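You operate a simulated robot arm through the tools that you are given. There is no shell and no other tool. Be economical: measure what you need, move in short steps, check, and stop when the job is done.

You run a simulated two-armed robot. Do the job below in one go: nothing can be reset, and whatever is moved stays where it is left.

## Task
Pick up the plain board with one hand, pass it to the other hand and put it on the top of the square table.

It is judged by the outcome, as a careful person would: the job done as asked, and still so three seconds after it is handed in. It fails if anything else is knocked over, pushed out of place, dropped, spilled or broken.

## Robot
Two 7-joint arms with two-finger parallel grippers on one trunk, on a base that drives. Base frame: it is fixed to the floor where the robot stands at the start and does not move with it; the origin is under the middle of the robot, x ahead of it, y to its left, z up; the surface under the hand at the start is at about z = 0.76. Readings come in m, rad, newtons and seconds.
The left shoulder is at the start at [0.05, 0.168, 1.032], the right one opposite. With the tool pointing down near the work surface each hand reaches from about 0.22 to 0.66 m from the robot's upright axis, wherever it stands, measured 20 degrees to its own side. Places, roughly: top of the square table [0, -1.7, 0.8]. Payload 1.57 kg a hand.
The tool frame of a hand sits at the grasp point between the pads (the TCP): z along the fingers, y along the line on which they close. The tips reach 0.03 m beyond it. Largest opening 0.08 m; finger width 0.017, thickness 0.012; the body of the gripper, 0.04 by 0.082 m, starts 0.08 m behind the TCP.
Orientation is that of the tool frame in the base frame, as a unit quaternion [w, x, y, z]. With the fingers straight down and closing along the base's y, the tool's x points along the base's -x, its y along +y and its z along -z.

## Interface
- The arms move only by the tool apply_moves. It takes "left_rows", "right_rows" or both (then of equal length, played together; a hand with none holds still); each is a list of rows, each a list of 6 numbers: the shift along the base's x, y, z in units of 20 mm (1.0 is 20 mm), then the turn, a rotation vector about the base's x, y, z in units of 5 degrees (1.0 is 5 degrees). In form: [[tx, ty, tz, ax, ay, az], ...]. A call has 1 to 12 rows; each row shifts and turns the commanded pose from where the row before left it. "left_jaw" and "right_jaw" are, for a hand that has rows, the closure, from 0 (fully open) to 1 (shut), set as the call begins (left out, the last holds). A call with a number of a shift or a turn outside -1 to 1 is refused whole. Rows are played at 5 a second. More than 0.05 m and 0.15 rad between two rows, or a gripper value outside its range, and nothing of the call is played. Where a pose cannot be reached the arm comes as near as it can. A force on the tool above 40 N (or 10 N above the force at the start of the call, whichever is more), or a blocked arm, ends the call early, and 0.2 s more pass. The fingers move at their own pace (about 0.045 m/s each) and stop on an object; they squeeze with about 31 N. The grip force told is the motor's: it shows also when the fingers shut on nothing. Time passes only in rows, and 0.2 s behind the last, so rows that do not move let the fingers close. It gives the time, the measured TCP pose, the force on the tool (base axes), the opening and the grip force at its end, in the units of the frame above (readings bear some noise), with the torque about the TCP (base axes, N m) and any sound that the robot's microphone picked up.
- Cameras (640 x 400 px; columns grow to the right, rows downward): "scene" is now at [0.1294, -0.0195, 1.2508]; the picture's right is [-0.21, -0.98, 0.00], its down [-0.48, 0.11, -0.87] and it looks along [0.85, -0.19, -0.50] (base axes); focal length 265 px, centre (320, 200). "left" rides on the left gripper at [0.072, 0.007, -0.122] in its tool frame; the picture's right is [-0.09, 1.00, 0.00], its down [-0.84, -0.08, -0.54] and it looks along [-0.54, -0.05, 0.84] (tool axes); focal length 238 px, centre (320, 200). "right" rides on the right gripper at [0.072, -0.007, -0.122] in its tool frame; the picture's right is [0.09, 1.00, 0.00], its down [-0.84, 0.08, -0.54] and it looks along [-0.54, 0.05, 0.84] (tool axes); focal length 238 px, centre (320, 200). There is no depth. A picture from a camera that has moved, and an enlarged one, comes with that camera's place and axes in the base frame and with its lens.
- camera(camera): a new picture of that camera. No time passes.
- lift_body(by): slides the trunk up (or, below 0, down) by that many m; the arms and the scene camera ride with it, the base frame stays. It gives what a move gives, with no picture.
- steer(legs): drives the robot by 1 to 6 legs, each [ahead, left, turn to the left] in m, m and rad, along the robot's own axes; the way and the turn of a leg run together, so that a leg with both is an arc; at most 1.5 m and 3.142 rad a leg. The arms and the cameras ride along, it lands a little off, and it stops where it bumps. It gives what a move gives.
- pan_tilt(pan, tilt): turns the head with the scene camera to pan (to the left, within 1.396 rad either way) and tilt (down, from -0.506 to 1.204), counted from straight ahead of the robot. It gives what a move gives.
- enlarge(camera, box): a new picture of the part [left, top, right, bottom] of that camera's present view, enlarged. No time passes.
- finish_job(): hands the job in; it is judged then, once.

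Go step by step. Nothing tells you exact positions but the pictures and the camera data: compare them with the known pose of the tool, close in by small moves and look again before you grip or let go. The budget is 120 turns and 92 pictures, counting those below and the enlarged ones. Unless the task says otherwise, let go and move clear before handing in, and close with one line.

The tools are called after "Request:" as a command line: name --argument value ..., lists and objects as JSON in quotes. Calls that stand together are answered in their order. apply_moves: Moves the arms, as the interface text tells. Its arguments: {"type":"object","properties":{"left_rows":{"type":"array"},"left_jaw":{"type":"number"},"right_rows":{"type":"array"},"right_jaw":{"type":"number"}},"required":[]} The other tools are called the same way: lift_body (by) slides the trunk up or down; steer (legs) drives the base; pan_tilt (pan, tilt) turns the head that bears the scene camera; camera (camera) takes a picture; enlarge (camera, box) takes an enlarged picture of a part of a camera's view; finish_job () hands the job in.

At the start:

```text
time: 0.0
left_eef_pos: [0.4393, 0.0585, 1.0707]
left_tcp_rot: [0.0, 0.0, 1.0, 0.0]
left_contact_force: [0.2, -0.4, 0.6]
left_wrist_torque: [-0.03, 0.01, 0.03]
left_width: 0.0801
left_grip_force: 0.1
right_eef_pos: [0.4065, -0.3569, 1.0933]
right_tcp_rot: [0.001, 0.0, 1.0, 0.001]
right_contact_force: [0.4, 0.4, 0.4]
right_wrist_torque: [0.01, 0.01, -0.02]
right_width: 0.0797
right_grip_force: 0.1
trunk travel left (down, up): [-0.2, 0.243]
robot x, y, heading: [-0.0004, 0.0038, -0.002]
head pan, tilt: [-0.215, 0.518]
```

scene: 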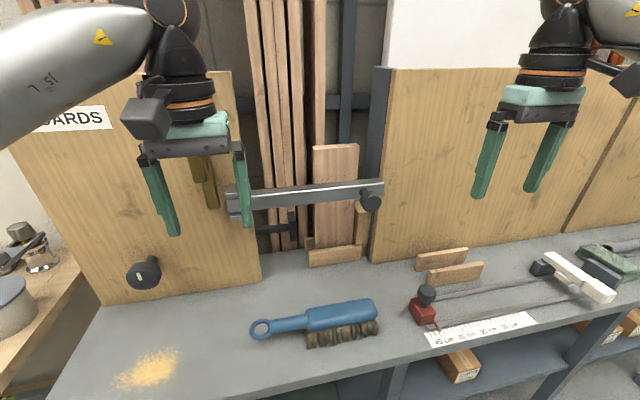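
right: 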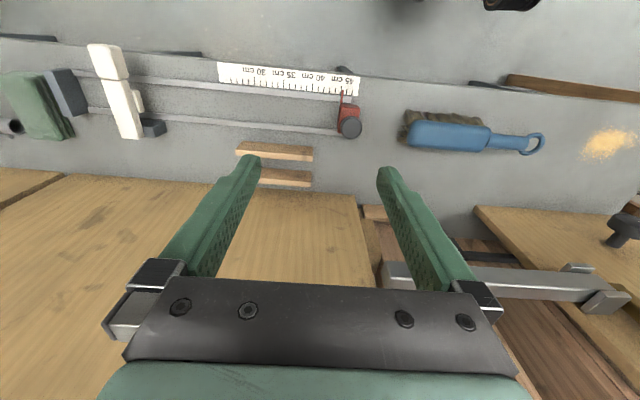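
left: 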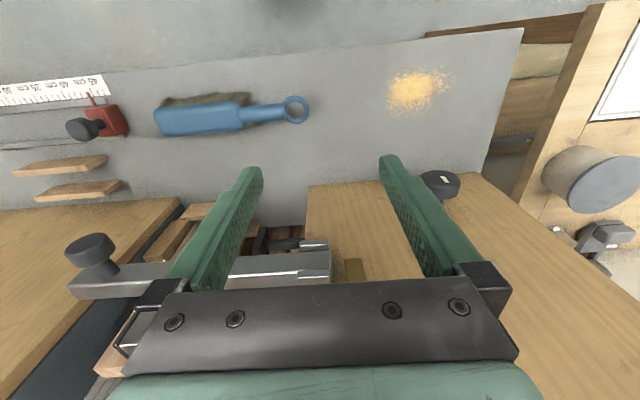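

I see a bench with a plywood front marked "...BOARDS", and a bar across a slot with boards standing behind it. I will look closer and look around first.

Request:
enlarge --camera "scene" --box '[200, 80, 420, 290]'

Request:
pan_tilt --pan 0.0 --tilt 0.1

Request:
camera --camera "scene"

```text
1.90 times, centred on (310, 185) of scene
camera zoom: at [0.1294, -0.0195, 1.2508], right [-0.21, -0.98, 0.0], down [-0.48, 0.11, -0.87], along [0.85, -0.19, -0.5], focal length 504 px, centre (339, 229)
```

zoom: 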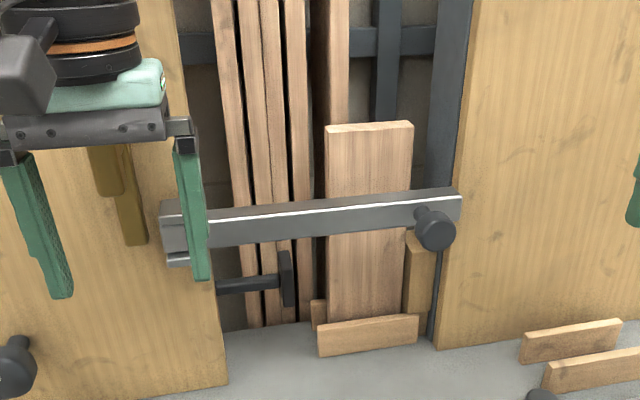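

```text
time: 0.9
left_eef_pos: [0.4378, 0.0592, 1.0707]
left_tcp_rot: [0.0, 0.001, 1.0, 0.0]
left_contact_force: [0.6, -1.0, -0.2]
left_wrist_torque: [-0.04, -0.04, 0.02]
left_width: 0.0802
left_grip_force: 0.1
right_eef_pos: [0.4075, -0.3565, 1.0941]
right_tcp_rot: [0.0, 0.0, 1.0, -0.001]
right_contact_force: [-0.1, -0.2, 0.1]
right_wrist_torque: [0.0, 0.01, -0.01]
right_width: 0.08
right_grip_force: 0.0
trunk travel left (down, up): [-0.2, 0.243]
robot x, y, heading: [0.0019, -0.001, -0.002]
head pan, tilt: [0.0, 0.099]
```

```text
87 pictures are left
camera scene: at [0.133, -0.0002, 1.2895], right [0.0, -1.0, 0.0], down [-0.1, 0.0, -0.99], along [0.99, 0.0, -0.1], focal length 265 px, centre (320, 200)
```

scene: 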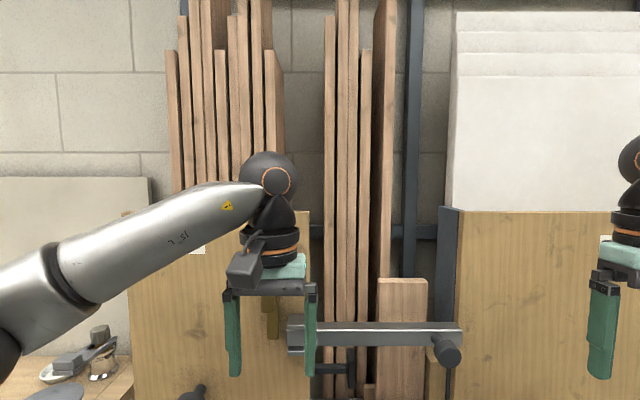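

A short light board stands behind the bar; I will look left and right for any other board and for the table.

Request:
pan_tilt --pan 0.8 --tilt 0.5

Request:
camera --camera "scene"

Request:
pan_tilt --pan -0.8 --tilt 0.5

Request:
camera --camera "scene"

Request:
pan_tilt --pan -1.396 --tilt 0.4

Request:
camera --camera "scene"

```text
time: 2.0
left_eef_pos: [0.4379, 0.0581, 1.0717]
left_tcp_rot: [0.0, 0.0, 1.0, 0.0]
left_contact_force: [1.0, -0.6, -0.6]
left_wrist_torque: [-0.01, 0.03, -0.03]
left_width: 0.08
left_grip_force: 0.1
right_eef_pos: [0.4073, -0.3568, 1.093]
right_tcp_rot: [0.0, 0.0, 1.0, 0.0]
right_contact_force: [0.8, -0.1, 0.5]
right_wrist_torque: [0.02, 0.0, 0.02]
right_width: 0.0799
right_grip_force: 0.1
trunk travel left (down, up): [-0.2, 0.243]
robot x, y, heading: [0.0017, -0.0033, 0.001]
head pan, tilt: [0.799, 0.499]
```

```text
86 pictures are left
camera scene: at [0.1044, 0.065, 1.2525], right [0.72, -0.7, 0.0], down [-0.33, -0.34, -0.88], along [0.61, 0.63, -0.48], focal length 265 px, centre (320, 200)
```

scene: 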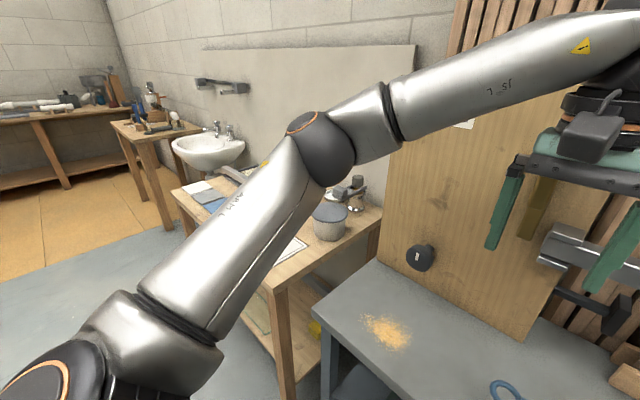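

```text
time: 3.7
left_eef_pos: [0.4374, 0.0594, 1.0705]
left_tcp_rot: [0.0, 0.0, 1.0, 0.0]
left_contact_force: [-0.3, 0.1, -0.1]
left_wrist_torque: [-0.01, -0.01, 0.01]
left_width: 0.0801
left_grip_force: 0.1
right_eef_pos: [0.4062, -0.3569, 1.0939]
right_tcp_rot: [0.0, 0.0, 1.0, 0.0]
right_contact_force: [-1.3, 0.0, 0.2]
right_wrist_torque: [-0.03, 0.01, 0.01]
right_width: 0.0801
right_grip_force: 0.1
trunk travel left (down, up): [-0.2, 0.243]
robot x, y, heading: [0.0023, 0.0016, 0.006]
head pan, tilt: [-0.799, 0.499]
```

```text
85 pictures are left
camera scene: at [0.1044, -0.0654, 1.2525], right [-0.72, -0.7, 0.0], down [-0.33, 0.34, -0.88], along [0.61, -0.63, -0.48], focal length 265 px, centre (320, 200)
```

scene: 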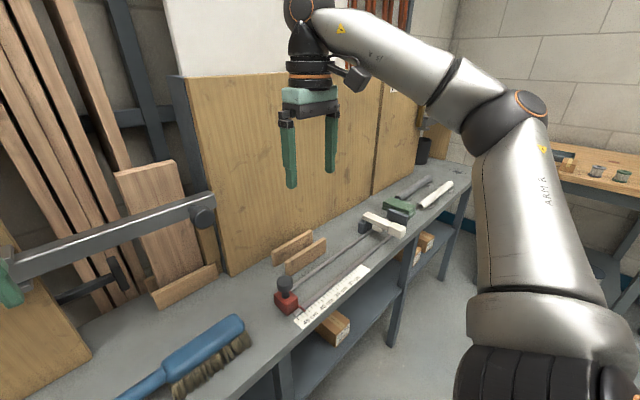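

```text
time: 4.7
left_eef_pos: [0.4383, 0.0586, 1.0713]
left_tcp_rot: [0.001, 0.0, 1.0, 0.001]
left_contact_force: [-0.1, 0.7, 0.6]
left_wrist_torque: [0.03, 0.03, 0.02]
left_width: 0.08
left_grip_force: 0.0
right_eef_pos: [0.4062, -0.3572, 1.0942]
right_tcp_rot: [-0.001, 0.0, 1.0, 0.0]
right_contact_force: [-0.7, 0.3, -0.2]
right_wrist_torque: [-0.01, 0.0, 0.01]
right_width: 0.08
right_grip_force: 0.1
trunk travel left (down, up): [-0.2, 0.243]
robot x, y, heading: [0.0005, 0.0033, -0.005]
head pan, tilt: [-1.396, 0.4]
```

```text
84 pictures are left
camera scene: at [0.057, -0.0914, 1.2616], right [-0.98, -0.17, 0.0], down [-0.07, 0.38, -0.92], along [0.16, -0.91, -0.39], focal length 265 px, centre (320, 200)
```

scene: 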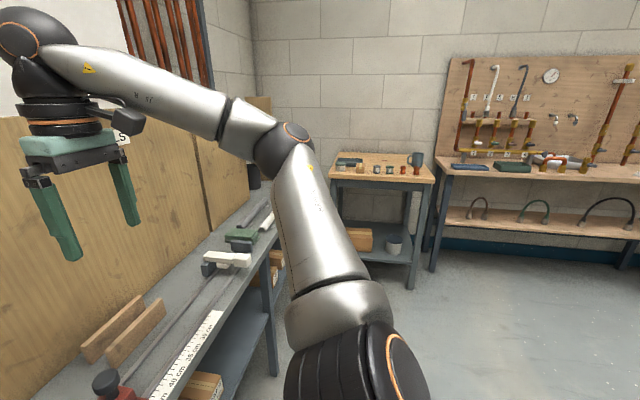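

The square table is the small one at the back with items on it, and the board is about 0.12 wide and 0.31 tall, at about [0.65, -0.17]. I'll zoom in on the table top, then clear the left arm from the view of the board.

Request:
enlarge --camera "scene" --box '[310, 130, 450, 218]'

Request:
apply_moves --left_rows '[[-1, 1, 0, 0, 0, 0], [-1, 1, 0, 0, 0, 0], [-1, 1, 0, 0, 0, 0], [0, 1, 0, 0, 0, 0], [0, 1, 0, 0, 0, 0], [0, 1, 0, 0, 0, 0], [0, 1, 0, 0, 0, 0]]'

Request:
pan_tilt --pan -0.3 --tilt 0.5

Request:
enlarge --camera "scene" --box '[140, 70, 400, 300]'

```text
4.55 times, centred on (380, 174) of scene
camera zoom: at [0.057, -0.0914, 1.2616], right [-0.98, -0.17, 0.0], down [-0.07, 0.38, -0.92], along [0.16, -0.91, -0.39], focal length 1204 px, centre (47, 318)
```

zoom: 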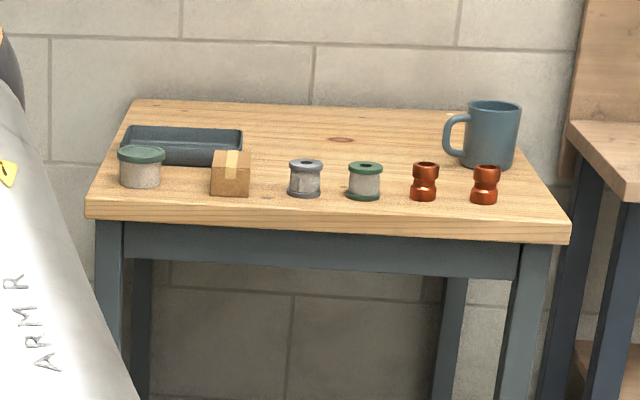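

```text
time: 6.3
left_eef_pos: [0.3784, 0.199, 1.0706]
left_tcp_rot: [-0.001, 0.0, 1.0, -0.001]
left_contact_force: [-0.2, 1.1, -0.2]
left_wrist_torque: [-0.01, -0.04, 0.03]
left_width: 0.0801
left_grip_force: 0.0
right_eef_pos: [0.4063, -0.3573, 1.094]
right_tcp_rot: [0.0, -0.001, 1.0, 0.0]
right_contact_force: [0.5, -0.2, -0.4]
right_wrist_torque: [-0.02, 0.02, -0.01]
right_width: 0.0801
right_grip_force: 0.0
trunk travel left (down, up): [-0.2, 0.243]
robot x, y, heading: [0.0006, -0.0023, -0.005]
head pan, tilt: [-1.396, 0.4]
```

```text
time: 7.6
left_eef_pos: [0.3785, 0.1987, 1.0704]
left_tcp_rot: [0.0, -0.001, 1.0, 0.001]
left_contact_force: [0.2, -0.2, 0.5]
left_wrist_torque: [-0.02, -0.02, 0.04]
left_width: 0.0799
left_grip_force: 0.0
right_eef_pos: [0.4077, -0.3569, 1.094]
right_tcp_rot: [0.001, 0.0, 1.0, 0.0]
right_contact_force: [0.5, -1.0, 0.4]
right_wrist_torque: [0.0, -0.01, -0.01]
right_width: 0.0801
right_grip_force: 0.1
trunk travel left (down, up): [-0.2, 0.243]
robot x, y, heading: [0.0008, 0.0018, 0.001]
head pan, tilt: [-0.3, 0.499]
```

```text
1.74 times, centred on (270, 185) of scene
camera zoom: at [0.1278, -0.0272, 1.2525], right [-0.3, -0.96, 0.0], down [-0.46, 0.14, -0.88], along [0.84, -0.26, -0.48], focal length 460 px, centre (407, 226)
```

zoom: 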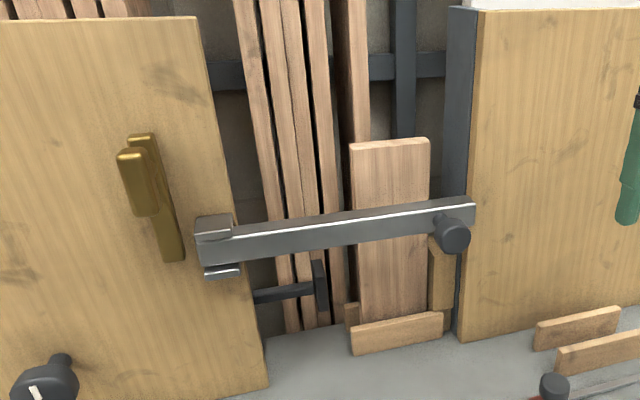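

The board stands in a slot of two low cleats behind the bar, so it must go straight up. I'll raise the trunk to see from higher up and triangulate depth.

Request:
lift_body --by 0.2

Request:
pan_tilt --pan -0.3 --tilt 0.75

Request:
enlarge --camera "scene" --box '[160, 40, 420, 270]'

```text
time: 9.8
left_eef_pos: [0.3788, 0.1982, 1.27]
left_tcp_rot: [-0.001, 0.0, 1.0, 0.0]
left_contact_force: [0.0, 0.4, 0.2]
left_wrist_torque: [-0.01, -0.01, 0.02]
left_width: 0.0802
left_grip_force: 0.1
right_eef_pos: [0.4063, -0.3579, 1.294]
right_tcp_rot: [0.0, 0.0, 1.0, 0.001]
right_contact_force: [0.9, -0.1, 0.4]
right_wrist_torque: [0.01, -0.01, 0.03]
right_width: 0.0801
right_grip_force: 0.0
trunk travel left (down, up): [-0.4, 0.043]
robot x, y, heading: [-0.0016, 0.0012, -0.0]
head pan, tilt: [-0.3, 0.499]
```

```text
time: 10.6
left_eef_pos: [0.3776, 0.1972, 1.2718]
left_tcp_rot: [-0.001, 0.0, 1.0, 0.001]
left_contact_force: [-0.2, 0.2, 0.3]
left_wrist_torque: [0.02, 0.03, 0.0]
left_width: 0.0799
left_grip_force: 0.0
right_eef_pos: [0.4066, -0.3563, 1.294]
right_tcp_rot: [0.0, 0.0, 1.0, 0.0]
right_contact_force: [0.6, -0.3, -0.3]
right_wrist_torque: [0.01, 0.02, -0.03]
right_width: 0.08
right_grip_force: 0.1
trunk travel left (down, up): [-0.4, 0.043]
robot x, y, heading: [0.0036, -0.0021, 0.0]
head pan, tilt: [-0.3, 0.75]
```

```text
1.74 times, centred on (290, 155) of scene
camera zoom: at [0.1201, -0.0247, 1.4306], right [-0.3, -0.96, 0.0], down [-0.65, 0.2, -0.73], along [0.7, -0.22, -0.68], focal length 460 px, centre (372, 278)
```

zoom: 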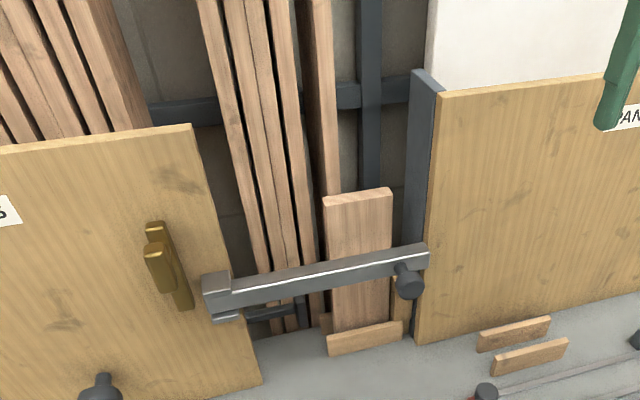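

From two views I place the board's front at x≈0.655, y from -0.118 to -0.22, top z≈1.063 and thickness ~0.02; the bar top is near z≈1.01. I'll turn the right hand so that it closes along x, and bring it toward the board at height.

Request:
apply_moves --right_rows '[[0.3, 0.5, 0, 0, 0, -1], [0.3, 0.5, 0, 0, 0, -1], [0.3, 0.5, 0, 0, 0, -1], [0.3, 0.5, 0, 0, 0, -1], [0.3, 0.5, 0, 0, 0, -1], [0.3, 0.5, 0, 0, 0, -1], [0.3, 0.5, 0, 0, 0, -1], [0.3, 0.5, 0, 0, 0, -1], [0.3, 0.5, 0, 0, 0, -1]]'

Request:
apply_moves --right_rows '[[0.3, 0.5, 0, 0, 0, -1], [0.3, 0.5, 0, 0, 0, -1], [0.3, 0.5, 0, 0, 0, -1], [0.3, 0.5, 0, 0, 0, -1], [0.3, 0.5, 0, 0, 0, -1], [0.3, 0.5, 0, 0, 0, -1], [0.3, 0.5, 0, 0, 0, -1], [0.3, 0.5, 0, 0, 0, -1], [0.3, 0.5, 0, 0, 0, -1]]'

Request:
camera --camera "scene"

Request:
camera --camera "right"

```text
time: 12.6
left_eef_pos: [0.379, 0.1991, 1.2695]
left_tcp_rot: [-0.001, 0.0, 1.0, -0.001]
left_contact_force: [0.0, -0.4, 0.2]
left_wrist_torque: [0.0, 0.0, 0.0]
left_width: 0.08
left_grip_force: 0.0
right_eef_pos: [0.4614, -0.2664, 1.2929]
right_tcp_rot: [0.0, 0.384, 0.923, 0.001]
right_contact_force: [-0.4, 0.6, 0.4]
right_wrist_torque: [0.0, -0.01, -0.02]
right_width: 0.0799
right_grip_force: 0.1
trunk travel left (down, up): [-0.4, 0.043]
robot x, y, heading: [-0.0039, -0.0019, 0.002]
head pan, tilt: [-0.3, 0.75]
```

```text
time: 14.6
left_eef_pos: [0.3775, 0.199, 1.2699]
left_tcp_rot: [0.0, 0.0, 1.0, 0.0]
left_contact_force: [0.2, -0.5, 0.8]
left_wrist_torque: [-0.01, 0.0, 0.0]
left_width: 0.08
left_grip_force: 0.1
right_eef_pos: [0.5137, -0.1759, 1.2926]
right_tcp_rot: [0.0, 0.708, 0.706, 0.001]
right_contact_force: [-0.7, -0.3, -0.4]
right_wrist_torque: [-0.01, 0.01, 0.05]
right_width: 0.0799
right_grip_force: 0.0
trunk travel left (down, up): [-0.4, 0.043]
robot x, y, heading: [0.0028, -0.0006, -0.0]
head pan, tilt: [-0.3, 0.75]
```

```text
80 pictures are left
camera scene: at [0.1202, -0.0244, 1.4305], right [-0.3, -0.96, 0.0], down [-0.65, 0.2, -0.73], along [0.7, -0.22, -0.68], focal length 265 px, centre (320, 200)
```

scene: 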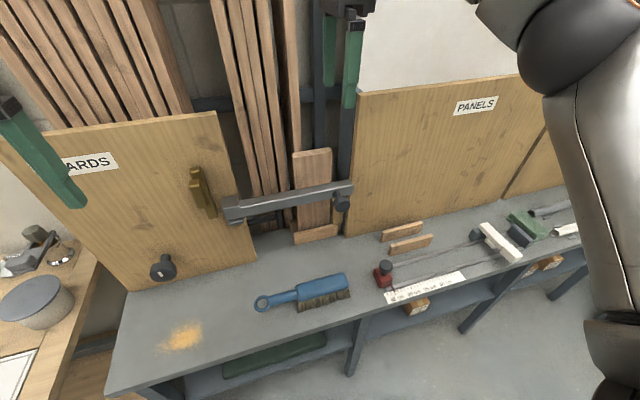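

```text
79 pictures are left
camera right: at [0.5073, -0.1051, 1.4161], right [1.0, 0.09, 0.0], down [0.08, -0.84, 0.54], along [0.05, -0.54, -0.84], focal length 238 px, centre (320, 200)
```

right: 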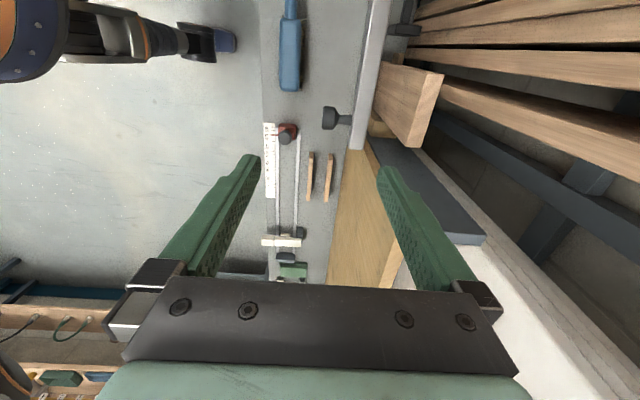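

I'll zoom in on the board in the right wrist view.

Request:
enlarge --camera "right" --box '[330, 20, 530, 180]'

```text
2.50 times, centred on (430, 100) of right
camera zoom: at [0.5073, -0.1051, 1.4161], right [1.0, 0.09, 0.0], down [0.08, -0.84, 0.54], along [0.05, -0.54, -0.84], focal length 596 px, centre (45, 450)
```

zoom: 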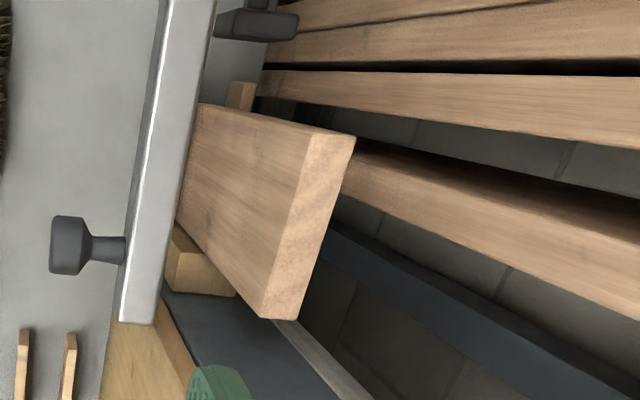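

Board top centre measures about (0.664, -0.171), 0.024 thick. I'll narrow the jaws to about 0.055, advance above the board and check reach.

Request:
apply_moves --right_rows '[[1, 0, 0, 0, 0, 0], [1, 0, 0, 0, 0, 0], [1, 0, 0, 0, 0, 0], [1, 0, 0, 0, 0, 0], [1, 0, 0, 0, 0, 0]]' --right_jaw 0.31

Request:
camera --camera "scene"

Request:
camera --camera "right"

```text
time: 15.8
left_eef_pos: [0.3777, 0.1997, 1.2701]
left_tcp_rot: [0.0, 0.0, 1.0, 0.001]
left_contact_force: [0.9, 0.4, -0.8]
left_wrist_torque: [-0.03, 0.0, 0.01]
left_width: 0.0799
left_grip_force: 0.0
right_eef_pos: [0.5622, -0.172, 1.2899]
right_tcp_rot: [0.001, 0.707, 0.707, 0.001]
right_contact_force: [-0.6, -0.5, 0.1]
right_wrist_torque: [0.04, 0.0, 0.01]
right_width: 0.0554
right_grip_force: 0.0
right hand out of reach, approached as far as the arm can: row 3, 4, 5
trunk travel left (down, up): [-0.4, 0.043]
robot x, y, heading: [-0.001, 0.0024, -0.0]
head pan, tilt: [-0.3, 0.75]
```

```text
77 pictures are left
camera scene: at [0.1202, -0.0245, 1.4305], right [-0.3, -0.96, 0.0], down [-0.65, 0.2, -0.73], along [0.7, -0.22, -0.68], focal length 265 px, centre (320, 200)
```

scene: 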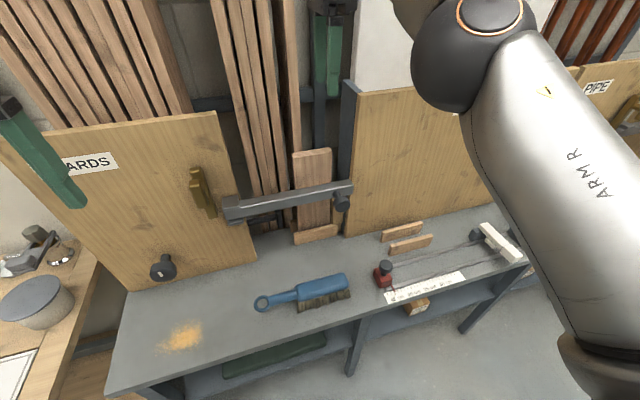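

```text
76 pictures are left
camera right: at [0.5546, -0.101, 1.4122], right [1.0, 0.09, 0.0], down [0.08, -0.84, 0.54], along [0.05, -0.54, -0.84], focal length 238 px, centre (320, 200)
```

right: 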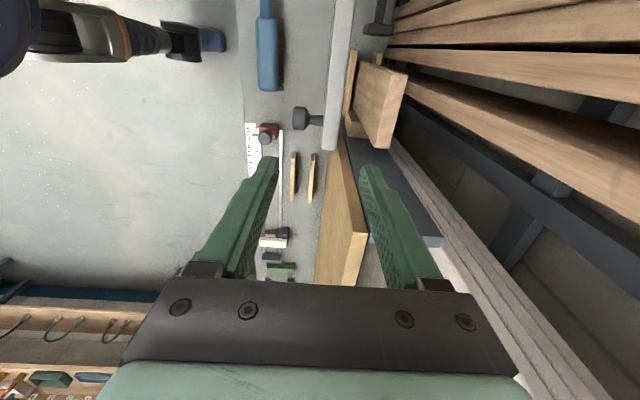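

The arm stops at x≈0.56, so I must drive closer by about 0.12 m. I'll look down to check the gap between base and bench.

Request:
pan_tilt --pan 0.0 --tilt 1.204

Request:
camera --camera "scene"

```text
time: 16.6
left_eef_pos: [0.3786, 0.1979, 1.2701]
left_tcp_rot: [0.001, 0.0, 1.0, 0.001]
left_contact_force: [-0.7, 0.4, 0.9]
left_wrist_torque: [-0.02, 0.02, 0.01]
left_width: 0.0799
left_grip_force: 0.1
right_eef_pos: [0.5617, -0.1731, 1.2896]
right_tcp_rot: [0.001, 0.707, 0.707, 0.0]
right_contact_force: [0.6, -0.1, 0.1]
right_wrist_torque: [0.01, -0.02, 0.01]
right_width: 0.0554
right_grip_force: 0.0
trunk travel left (down, up): [-0.4, 0.043]
robot x, y, heading: [-0.001, 0.0031, -0.001]
head pan, tilt: [0.0, 1.201]
```

```text
75 pictures are left
camera scene: at [0.0968, -0.0002, 1.3988], right [0.0, -1.0, 0.0], down [-0.93, 0.0, -0.36], along [0.36, 0.0, -0.93], focal length 265 px, centre (320, 200)
```

scene: 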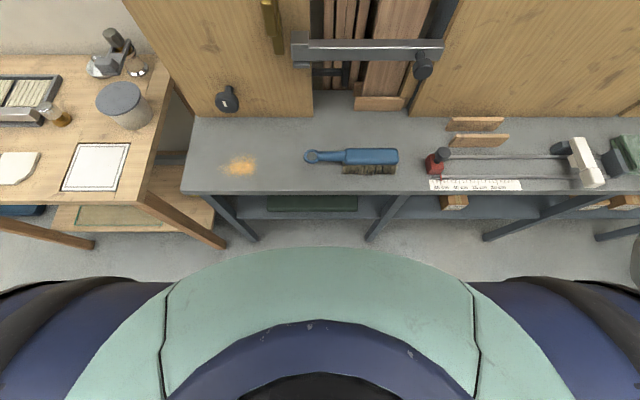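

The base seems to have some room before the bench edge (x≈0.37). I'll creep ahead 0.06 m, first backing the hand 4 cm off.

Request:
steer --legs '[[0.06, 0, 0]]'

Request:
camera --camera "right"

Request:
camera --camera "left"

```text
time: 17.6
left_eef_pos: [0.4394, 0.199, 1.2702]
left_tcp_rot: [-0.001, 0.0, 1.0, 0.0]
left_contact_force: [-0.1, -0.9, 1.1]
left_wrist_torque: [0.0, 0.03, 0.0]
left_width: 0.0801
left_grip_force: 0.0
right_eef_pos: [0.6229, -0.1721, 1.2893]
right_tcp_rot: [0.0, 0.707, 0.707, 0.001]
right_contact_force: [0.1, -0.3, 0.9]
right_wrist_torque: [-0.04, 0.04, 0.01]
right_width: 0.0553
right_grip_force: 0.0
trunk travel left (down, up): [-0.4, 0.043]
robot x, y, heading: [0.0551, -0.0001, 0.002]
head pan, tilt: [0.0, 1.201]
```

```text
74 pictures are left
camera right: at [0.6154, -0.1013, 1.4117], right [1.0, 0.09, 0.0], down [0.08, -0.84, 0.54], along [0.05, -0.54, -0.84], focal length 238 px, centre (320, 200)
```

right: 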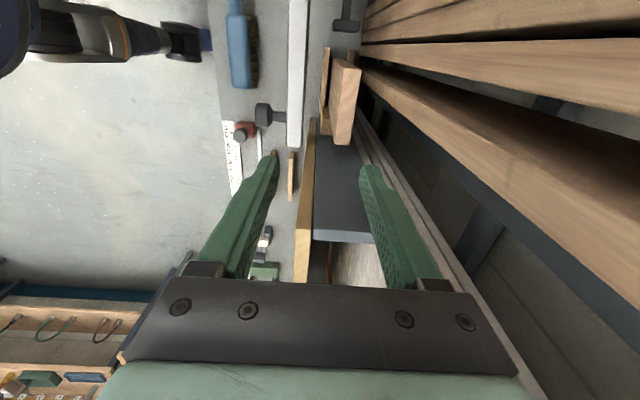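

```text
73 pictures are left
camera left: at [0.367, 0.2042, 1.3926], right [0.09, 1.0, 0.0], down [0.84, -0.08, 0.54], along [0.54, -0.05, -0.84], focal length 238 px, centre (320, 200)
```

left: 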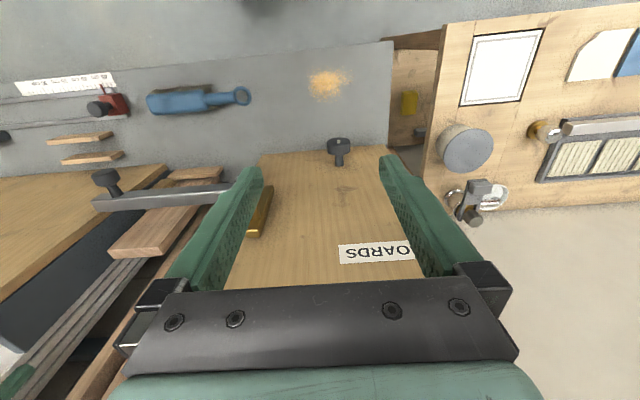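

No bump, and the board centre re-measures as x≈0.66, y≈-0.168. I'll creep another 0.04 m.

Request:
steer --legs '[[0.04, 0, 0]]'

Request:
camera --camera "right"

Request:
enlarge --camera "scene" --box '[300, 0, 500, 120]'

```text
time: 18.5
left_eef_pos: [0.479, 0.199, 1.2692]
left_tcp_rot: [-0.001, 0.0, 1.0, 0.0]
left_contact_force: [0.6, 0.5, -0.3]
left_wrist_torque: [0.01, 0.03, 0.03]
left_width: 0.0795
left_grip_force: 0.1
right_eef_pos: [0.6632, -0.1724, 1.2894]
right_tcp_rot: [0.0, 0.707, 0.708, 0.0]
right_contact_force: [0.3, -0.2, 0.2]
right_wrist_torque: [0.02, 0.04, 0.01]
right_width: 0.0553
right_grip_force: 0.0
trunk travel left (down, up): [-0.4, 0.043]
robot x, y, heading: [0.1011, 0.0013, 0.002]
head pan, tilt: [0.0, 1.201]
```

```text
72 pictures are left
camera right: at [0.6552, -0.1013, 1.4115], right [1.0, 0.09, 0.0], down [0.08, -0.84, 0.54], along [0.05, -0.54, -0.84], focal length 238 px, centre (320, 200)
```

right: 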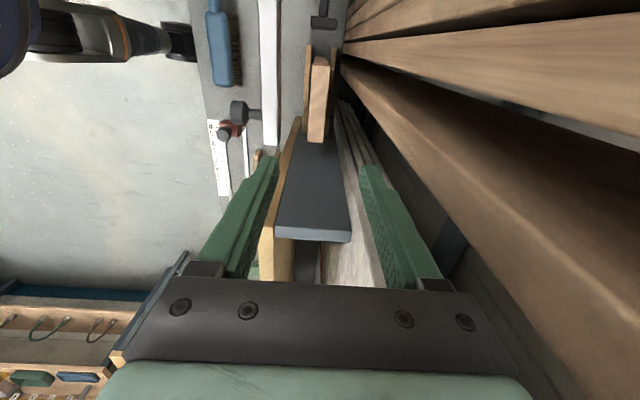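

```text
3.20 times, centred on (400, 60) of scene
camera zoom: at [0.1974, -0.0001, 1.3987], right [0.0, -1.0, 0.0], down [-0.93, 0.0, -0.36], along [0.36, 0.0, -0.93], focal length 847 px, centre (64, 648)
```

zoom: 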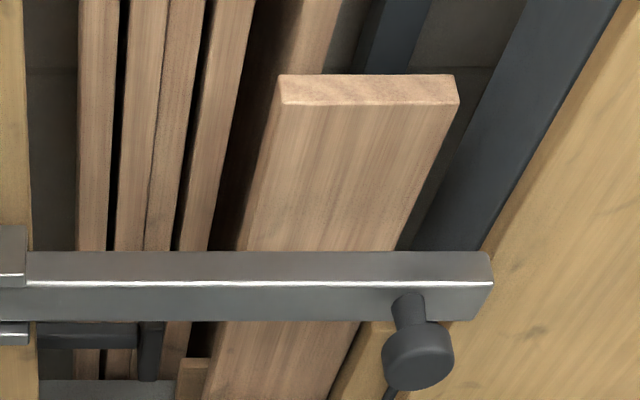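

The jaw is centred over the board's thickness. I'll nudge slightly and go down with the trunk to just above the board, then check.

Request:
apply_moves --right_rows '[[0.05, -0.2, 0, 0, 0, 0]]'

Request:
lift_body --by -0.18

Request:
camera --camera "right"

Request:
pan_tilt --pan -0.35 --tilt 0.4

Request:
camera --camera "scene"

```text
time: 18.9
left_eef_pos: [0.477, 0.1993, 1.2702]
left_tcp_rot: [0.0, -0.001, 1.0, 0.001]
left_contact_force: [-0.4, 0.1, -0.4]
left_wrist_torque: [0.0, -0.01, -0.02]
left_width: 0.0801
left_grip_force: 0.1
right_eef_pos: [0.6625, -0.1769, 1.2887]
right_tcp_rot: [0.001, 0.707, 0.707, 0.002]
right_contact_force: [0.3, -0.6, -0.5]
right_wrist_torque: [-0.01, -0.02, -0.01]
right_width: 0.0552
right_grip_force: 0.1
trunk travel left (down, up): [-0.4, 0.043]
robot x, y, heading: [0.1004, 0.0024, 0.002]
head pan, tilt: [0.0, 1.201]
```

```text
time: 20.9
left_eef_pos: [0.4767, 0.1993, 1.0898]
left_tcp_rot: [-0.001, -0.001, 1.0, 0.0]
left_contact_force: [0.3, -0.7, -0.3]
left_wrist_torque: [0.01, 0.0, 0.03]
left_width: 0.0801
left_grip_force: 0.0
right_eef_pos: [0.6611, -0.177, 1.1084]
right_tcp_rot: [0.002, 0.707, 0.707, 0.001]
right_contact_force: [-0.7, 0.0, -0.4]
right_wrist_torque: [0.03, 0.05, 0.0]
right_width: 0.0551
right_grip_force: 0.2
trunk travel left (down, up): [-0.22, 0.223]
robot x, y, heading: [0.106, 0.0006, 0.003]
head pan, tilt: [0.0, 1.201]
```

```text
70 pictures are left
camera right: at [0.6543, -0.1054, 1.2324], right [1.0, 0.09, 0.0], down [0.08, -0.84, 0.54], along [0.05, -0.54, -0.84], focal length 238 px, centre (320, 200)
```

right: 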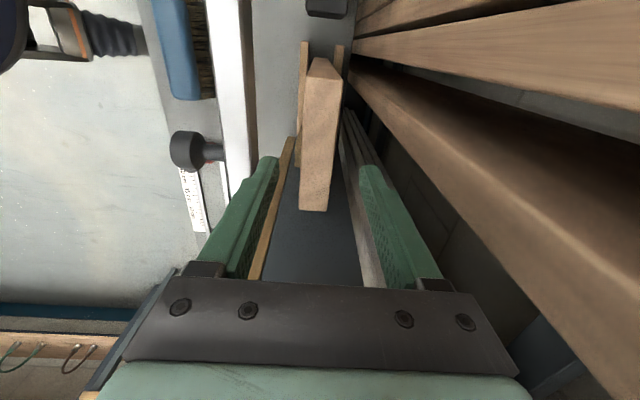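

```text
time: 22.0
left_eef_pos: [0.4767, 0.1991, 1.0902]
left_tcp_rot: [0.001, 0.001, 1.0, 0.0]
left_contact_force: [0.0, 0.3, 0.2]
left_wrist_torque: [-0.01, -0.02, 0.02]
left_width: 0.0798
left_grip_force: 0.0
right_eef_pos: [0.6634, -0.1758, 1.1091]
right_tcp_rot: [0.002, 0.707, 0.707, 0.001]
right_contact_force: [0.0, -0.4, -0.4]
right_wrist_torque: [-0.02, 0.0, -0.03]
right_width: 0.0553
right_grip_force: 0.2
trunk travel left (down, up): [-0.22, 0.223]
robot x, y, heading: [0.1012, 0.0023, -0.001]
head pan, tilt: [-0.351, 0.4]
```

```text
69 pictures are left
camera scene: at [0.2271, -0.032, 1.2816], right [-0.34, -0.94, 0.0], down [-0.37, 0.13, -0.92], along [0.86, -0.32, -0.39], focal length 265 px, centre (320, 200)
```

scene: 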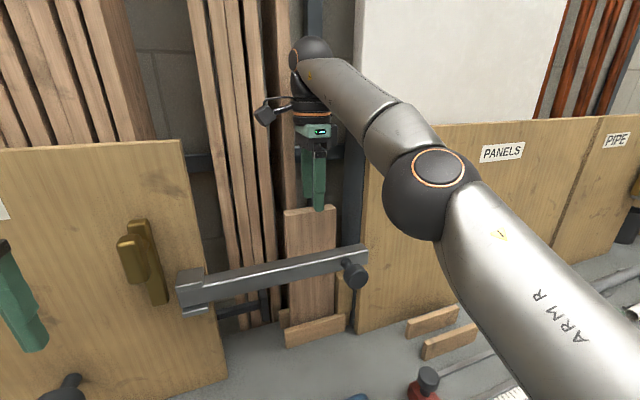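

The fingers straddle the board correctly. I go down 0.055 m and close.

Request:
lift_body --by -0.055

Request:
camera --camera "right"

Request:
camera --camera "scene"

```text
time: 23.0
left_eef_pos: [0.4764, 0.1985, 1.0343]
left_tcp_rot: [0.0, 0.0, 1.0, 0.0]
left_contact_force: [-0.1, -0.9, 0.6]
left_wrist_torque: [0.07, 0.01, 0.02]
left_width: 0.08
left_grip_force: 0.0
right_eef_pos: [0.6623, -0.1768, 1.0543]
right_tcp_rot: [0.002, 0.707, 0.707, 0.001]
right_contact_force: [-0.4, 0.4, 0.2]
right_wrist_torque: [0.0, -0.02, 0.03]
right_width: 0.0551
right_grip_force: 0.1
trunk travel left (down, up): [-0.165, 0.278]
robot x, y, heading: [0.1005, 0.0052, -0.003]
head pan, tilt: [-0.351, 0.4]
```

```text
68 pictures are left
camera right: at [0.6542, -0.1054, 1.1774], right [1.0, 0.09, 0.0], down [0.08, -0.84, 0.54], along [0.05, -0.54, -0.84], focal length 238 px, centre (320, 200)
```

right: 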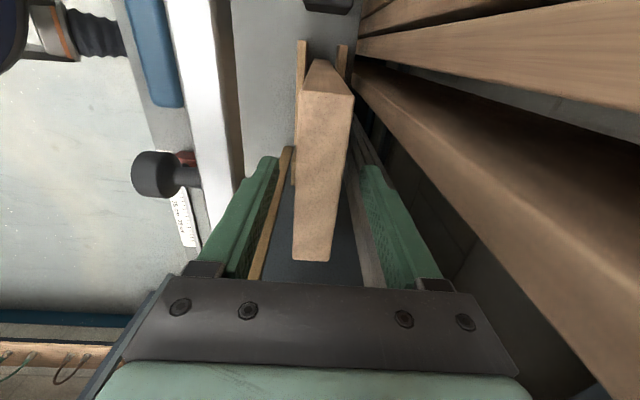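

```text
67 pictures are left
camera scene: at [0.2269, -0.032, 1.2267], right [-0.34, -0.94, 0.0], down [-0.37, 0.13, -0.92], along [0.87, -0.32, -0.39], focal length 265 px, centre (320, 200)
```

scene: 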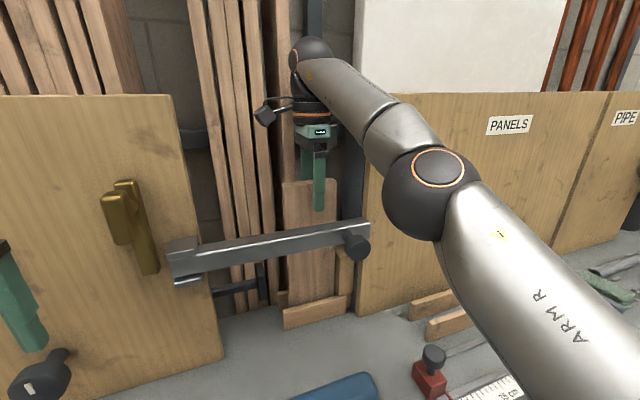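

The fingers straddle the board, with tips above the bar. Closing now.

Request:
apply_moves --right_rows '[[0, 0, 0, 0, 0, 0], [0, 0, 0, 0, 0, 0], [0, 0, 0, 0, 0, 0], [0, 0, 0, 0, 0, 0], [0, 0, 0, 0, 0, 0]]' --right_jaw 1

Request:
lift_body --by 0.03

Request:
camera --camera "scene"

```text
time: 24.2
left_eef_pos: [0.4768, 0.1986, 1.0345]
left_tcp_rot: [0.0, 0.0, 1.0, 0.0]
left_contact_force: [0.3, -0.4, 0.2]
left_wrist_torque: [0.0, 0.04, 0.02]
left_width: 0.0799
left_grip_force: 0.0
right_eef_pos: [0.6625, -0.1757, 1.0538]
right_tcp_rot: [0.002, 0.707, 0.707, 0.0]
right_contact_force: [-1.1, 0.4, 0.5]
right_wrist_torque: [0.01, 0.5, 0.0]
right_width: 0.0239
right_grip_force: 31.1
trunk travel left (down, up): [-0.165, 0.278]
robot x, y, heading: [0.098, 0.0046, 0.001]
head pan, tilt: [-0.351, 0.4]
```

```text
time: 24.9
left_eef_pos: [0.4774, 0.1986, 1.0658]
left_tcp_rot: [0.0, 0.001, 1.0, 0.0]
left_contact_force: [0.2, 0.1, -0.3]
left_wrist_torque: [0.0, 0.0, -0.02]
left_width: 0.08
left_grip_force: 0.1
right_eef_pos: [0.663, -0.1765, 1.0834]
right_tcp_rot: [0.001, 0.707, 0.707, 0.001]
right_contact_force: [0.0, -0.2, -3.6]
right_wrist_torque: [-0.04, 0.01, 0.02]
right_width: 0.0237
right_grip_force: 31.1
trunk travel left (down, up): [-0.195, 0.248]
robot x, y, heading: [0.0998, 0.0003, -0.004]
head pan, tilt: [-0.351, 0.4]
```

```text
66 pictures are left
camera scene: at [0.2276, -0.0321, 1.2566], right [-0.34, -0.94, 0.0], down [-0.37, 0.13, -0.92], along [0.86, -0.32, -0.39], focal length 265 px, centre (320, 200)
```

scene: 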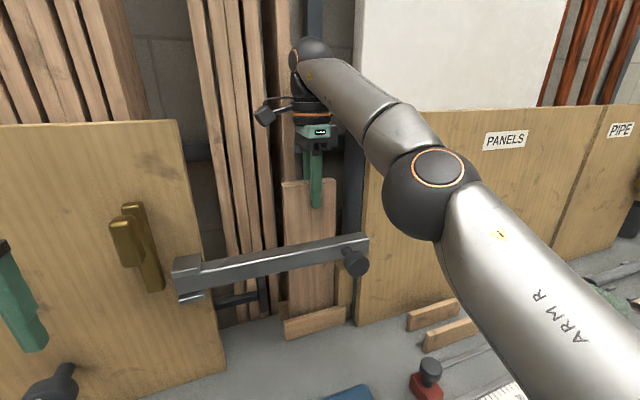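

The board is lifted (about 3.6 N). Raise it straight up the rest of the way.

Request:
lift_body --by 0.245

Request:
pan_tilt --pan -0.3 --tilt 0.6

Request:
camera --camera "scene"

```text
time: 27.5
left_eef_pos: [0.4768, 0.1975, 1.3109]
left_tcp_rot: [0.0, 0.0, 1.0, 0.0]
left_contact_force: [0.2, -0.3, 0.4]
left_wrist_torque: [0.0, 0.02, 0.01]
left_width: 0.08
left_grip_force: 0.0
right_eef_pos: [0.6625, -0.1773, 1.3283]
right_tcp_rot: [0.001, 0.707, 0.707, -0.001]
right_contact_force: [0.2, -0.3, -4.7]
right_wrist_torque: [-0.02, 0.0, -0.02]
right_width: 0.0239
right_grip_force: 30.5
trunk travel left (down, up): [-0.44, 0.003]
robot x, y, heading: [0.102, -0.0028, 0.002]
head pan, tilt: [-0.351, 0.4]
```

```text
time: 28.2
left_eef_pos: [0.4765, 0.1993, 1.31]
left_tcp_rot: [0.0, 0.0, 1.0, 0.0]
left_contact_force: [0.2, 0.1, 0.2]
left_wrist_torque: [-0.01, -0.01, -0.03]
left_width: 0.0798
left_grip_force: 0.0
right_eef_pos: [0.6625, -0.1763, 1.329]
right_tcp_rot: [0.001, 0.707, 0.707, 0.001]
right_contact_force: [-0.4, 0.7, -3.2]
right_wrist_torque: [-0.02, 0.01, 0.01]
right_width: 0.0236
right_grip_force: 31.3
trunk travel left (down, up): [-0.44, 0.003]
robot x, y, heading: [0.0995, -0.0005, -0.002]
head pan, tilt: [-0.3, 0.6]
```

```text
65 pictures are left
camera scene: at [0.2249, -0.0264, 1.4834], right [-0.3, -0.96, 0.0], down [-0.54, 0.17, -0.83], along [0.79, -0.24, -0.56], focal length 265 px, centre (320, 200)
```

scene: 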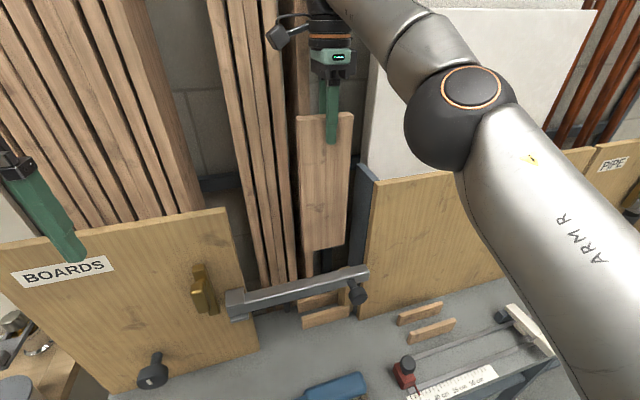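

The board clears the bar by about 5 cm. I'll back the base off to get room for the handover.

Request:
steer --legs '[[-0.3, 0, 0]]'

Request:
camera --camera "scene"

```text
time: 30.3
left_eef_pos: [0.1746, 0.1994, 1.3115]
left_tcp_rot: [0.0, -0.001, 1.0, -0.001]
left_contact_force: [-0.7, 0.5, 0.3]
left_wrist_torque: [0.01, -0.01, 0.0]
left_width: 0.08
left_grip_force: 0.1
right_eef_pos: [0.3592, -0.1759, 1.3289]
right_tcp_rot: [0.001, 0.706, 0.708, 0.001]
right_contact_force: [-0.6, -0.3, -3.2]
right_wrist_torque: [-0.02, -0.02, -0.02]
right_width: 0.0237
right_grip_force: 30.6
trunk travel left (down, up): [-0.44, 0.003]
robot x, y, heading: [-0.1999, 0.0011, 0.004]
head pan, tilt: [-0.3, 0.6]
```

```text
64 pictures are left
camera scene: at [-0.0786, -0.0266, 1.4834], right [-0.29, -0.96, 0.0], down [-0.54, 0.17, -0.83], along [0.79, -0.24, -0.56], focal length 265 px, centre (320, 200)
```

scene: 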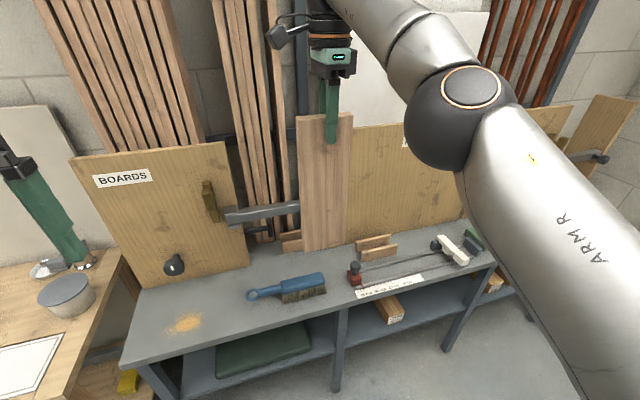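

Board is out and clear. I'll bring the right hand toward the middle and lower, while beginning to turn the left hand (yaw +90°) so that it can come in from the left side with fingers pointing right.

Request:
apply_moves --right_rows '[[-0.5, 1, -0.83, 0, 0, 0], [-0.5, 1, -0.83, 0, 0, 0], [-0.5, 1, -0.83, 0, 0, 0], [-0.5, 1, -0.83, 0, 0, 0], [-0.5, 1, -0.83, 0, 0, 0], [-0.5, 1, -0.83, 0, 0, 0], [0, 0, 0, 0, 0, 0], [0, 0, 0, 0, 0, 0], [0, 0, 0, 0, 0, 0]]' --left_rows '[[0, 0.6, 0, 0, 0, 1], [0, 0.6, 0, 0, 0, 1], [0, 0.6, 0, 0, 0, 1], [0, 0.6, 0, 0, 0, 1], [0, 0.6, 0, 0, 0, 1], [0, 0.6, 0, 0, 0, 1], [0, 0.6, 0, 0, 0, 1], [0, 0.6, 0, 0, 0, 1], [0, 0.6, 0, 0, 0, 1]]'

Request:
apply_moves --left_rows '[[0, 0, -0.8, 0, 0, 1], [0, 0, -0.8, 0, 0, 1], [0, 0, -0.8, 0, 0, 1], [0, 0, -0.8, 0, 0, 1], [0, 0, -0.8, 0, 0, 1], [0, 0, -0.8, 0, 0, 1], [0, 0, -0.8, 0, 0, 1], [0, 0, -0.8, 0, 0, 1], [0, 0, -0.8, 0, 0, 1]]'

Request:
apply_moves --left_rows '[[0.5, 0, 0, -1, 0, 0], [0.5, 0, 0, -1, 0, 0], [0.5, 0, 0, -1, 0, 0], [0.5, 0, 0, -1, 0, 0], [0.5, 0, 0, -1, 0, 0], [0.5, 0, 0, -1, 0, 0], [0.5, 0, 0, -1, 0, 0], [0.5, 0, 0, -1, 0, 0], [0.5, 0, 0, -1, 0, 0]]'

Request:
pan_tilt --pan 0.2 --tilt 0.6

Request:
camera --camera "scene"

```text
time: 32.3
left_eef_pos: [0.1742, 0.307, 1.3111]
left_tcp_rot: [0.001, -0.385, 0.923, 0.0]
left_contact_force: [-1.2, -0.7, -0.2]
left_wrist_torque: [0.02, 0.0, 0.01]
left_width: 0.0801
left_grip_force: 0.1
right_eef_pos: [0.2998, -0.0546, 1.2298]
right_tcp_rot: [0.001, 0.706, 0.708, 0.001]
right_contact_force: [-0.7, -0.3, -2.9]
right_wrist_torque: [-0.03, 0.0, -0.05]
right_width: 0.0238
right_grip_force: 31.1
trunk travel left (down, up): [-0.44, 0.003]
robot x, y, heading: [-0.2054, 0.002, 0.005]
head pan, tilt: [-0.3, 0.6]
```

```text
time: 34.3
left_eef_pos: [0.1746, 0.3073, 1.1654]
left_tcp_rot: [0.0, 0.709, -0.705, -0.001]
left_contact_force: [-0.4, 0.4, -0.5]
left_wrist_torque: [0.01, -0.01, -0.02]
left_width: 0.08
left_grip_force: 0.1
right_eef_pos: [0.2998, -0.0541, 1.2287]
right_tcp_rot: [0.001, 0.706, 0.708, 0.001]
right_contact_force: [0.1, 0.0, -2.6]
right_wrist_torque: [-0.03, -0.02, 0.01]
right_width: 0.0237
right_grip_force: 30.9
trunk travel left (down, up): [-0.44, 0.003]
robot x, y, heading: [-0.2041, 0.0019, 0.004]
head pan, tilt: [-0.3, 0.6]
```

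```text
time: 36.3
left_eef_pos: [0.2635, 0.3084, 1.1662]
left_tcp_rot: [0.272, 0.654, -0.652, 0.27]
left_contact_force: [-0.2, -0.6, 0.2]
left_wrist_torque: [0.0, -0.05, 0.0]
left_width: 0.0801
left_grip_force: 0.1
right_eef_pos: [0.2985, -0.0548, 1.2302]
right_tcp_rot: [0.001, 0.706, 0.708, 0.001]
right_contact_force: [0.2, -0.5, -3.7]
right_wrist_torque: [-0.01, 0.01, -0.04]
right_width: 0.0238
right_grip_force: 30.7
trunk travel left (down, up): [-0.44, 0.003]
robot x, y, heading: [-0.2013, 0.0014, 0.005]
head pan, tilt: [-0.3, 0.6]
```

```text
time: 37.2
left_eef_pos: [0.2643, 0.3071, 1.1678]
left_tcp_rot: [0.272, 0.654, -0.653, 0.27]
left_contact_force: [0.1, -0.3, 0.5]
left_wrist_torque: [-0.02, 0.0, 0.0]
left_width: 0.0799
left_grip_force: 0.1
right_eef_pos: [0.2995, -0.0557, 1.2303]
right_tcp_rot: [0.001, 0.706, 0.708, 0.001]
right_contact_force: [0.4, -0.5, -3.0]
right_wrist_torque: [-0.02, 0.0, 0.01]
right_width: 0.0236
right_grip_force: 31.2
trunk travel left (down, up): [-0.44, 0.003]
robot x, y, heading: [-0.2076, -0.0019, 0.007]
head pan, tilt: [0.201, 0.6]
```

```text
63 pictures are left
camera scene: at [-0.0761, 0.0173, 1.4834], right [0.2, -0.98, 0.0], down [-0.55, -0.11, -0.82], along [0.81, 0.17, -0.57], focal length 265 px, centre (320, 200)
```

scene: 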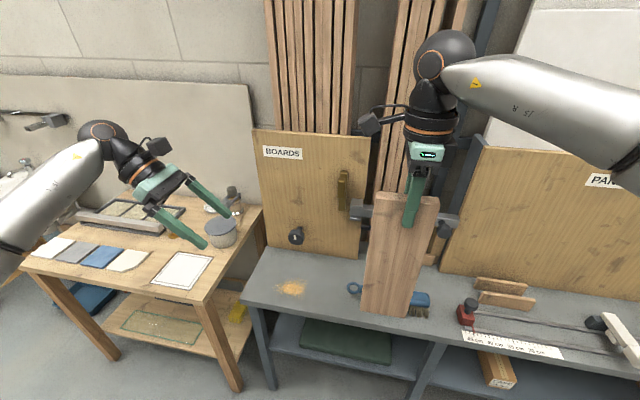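

All is going well. I'll finish the roll of the left hand and come toward the board's height.

Request:
apply_moves --left_rows '[[0.19, -0.5, -0.5, -1, 0, 0], [0.19, -0.5, -0.5, -1, 0, 0], [0.19, -0.5, -0.5, -1, 0, 0], [0.19, -0.5, -0.5, -1, 0, 0], [0.19, -0.5, -0.5, -1, 0, 0], [0.19, -0.5, -0.5, -1, 0, 0], [0.19, -0.5, -0.5, -1, 0, 0], [0.19, -0.5, -0.5, -1, 0, 0], [0.19, -0.5, -0.5, -1, 0, 0]]'

Request:
camera --camera "scene"

Request:
camera --camera "left"

```text
time: 39.2
left_eef_pos: [0.2978, 0.218, 1.0768]
left_tcp_rot: [0.501, 0.501, -0.499, 0.5]
left_contact_force: [0.1, -0.5, 0.2]
left_wrist_torque: [-0.03, 0.01, -0.01]
left_width: 0.08
left_grip_force: 0.1
right_eef_pos: [0.2994, -0.0561, 1.2302]
right_tcp_rot: [0.001, 0.706, 0.708, 0.001]
right_contact_force: [0.2, -0.2, -4.2]
right_wrist_torque: [-0.03, -0.04, -0.01]
right_width: 0.024
right_grip_force: 31.0
trunk travel left (down, up): [-0.44, 0.003]
robot x, y, heading: [-0.2069, -0.002, 0.003]
head pan, tilt: [0.201, 0.6]
```

```text
62 pictures are left
camera scene: at [-0.0758, 0.0172, 1.4833], right [0.2, -0.98, 0.0], down [-0.55, -0.11, -0.82], along [0.81, 0.17, -0.57], focal length 265 px, centre (320, 200)
```

scene: 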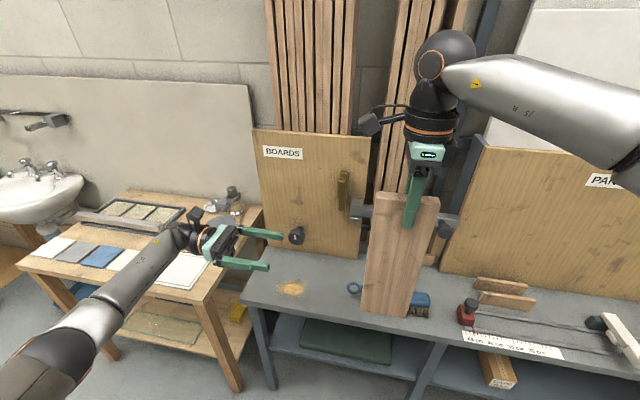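

```text
61 pictures are left
camera left: at [0.2917, 0.3382, 1.1481], right [-1.0, 0.0, -0.09], down [0.07, 0.54, -0.84], along [0.05, -0.84, -0.54], focal length 238 px, centre (320, 200)
```

left: 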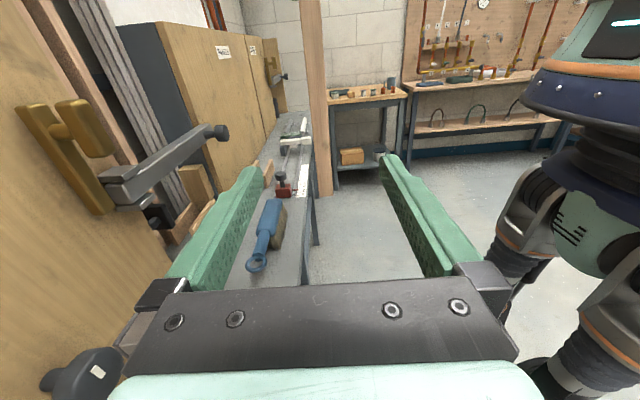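

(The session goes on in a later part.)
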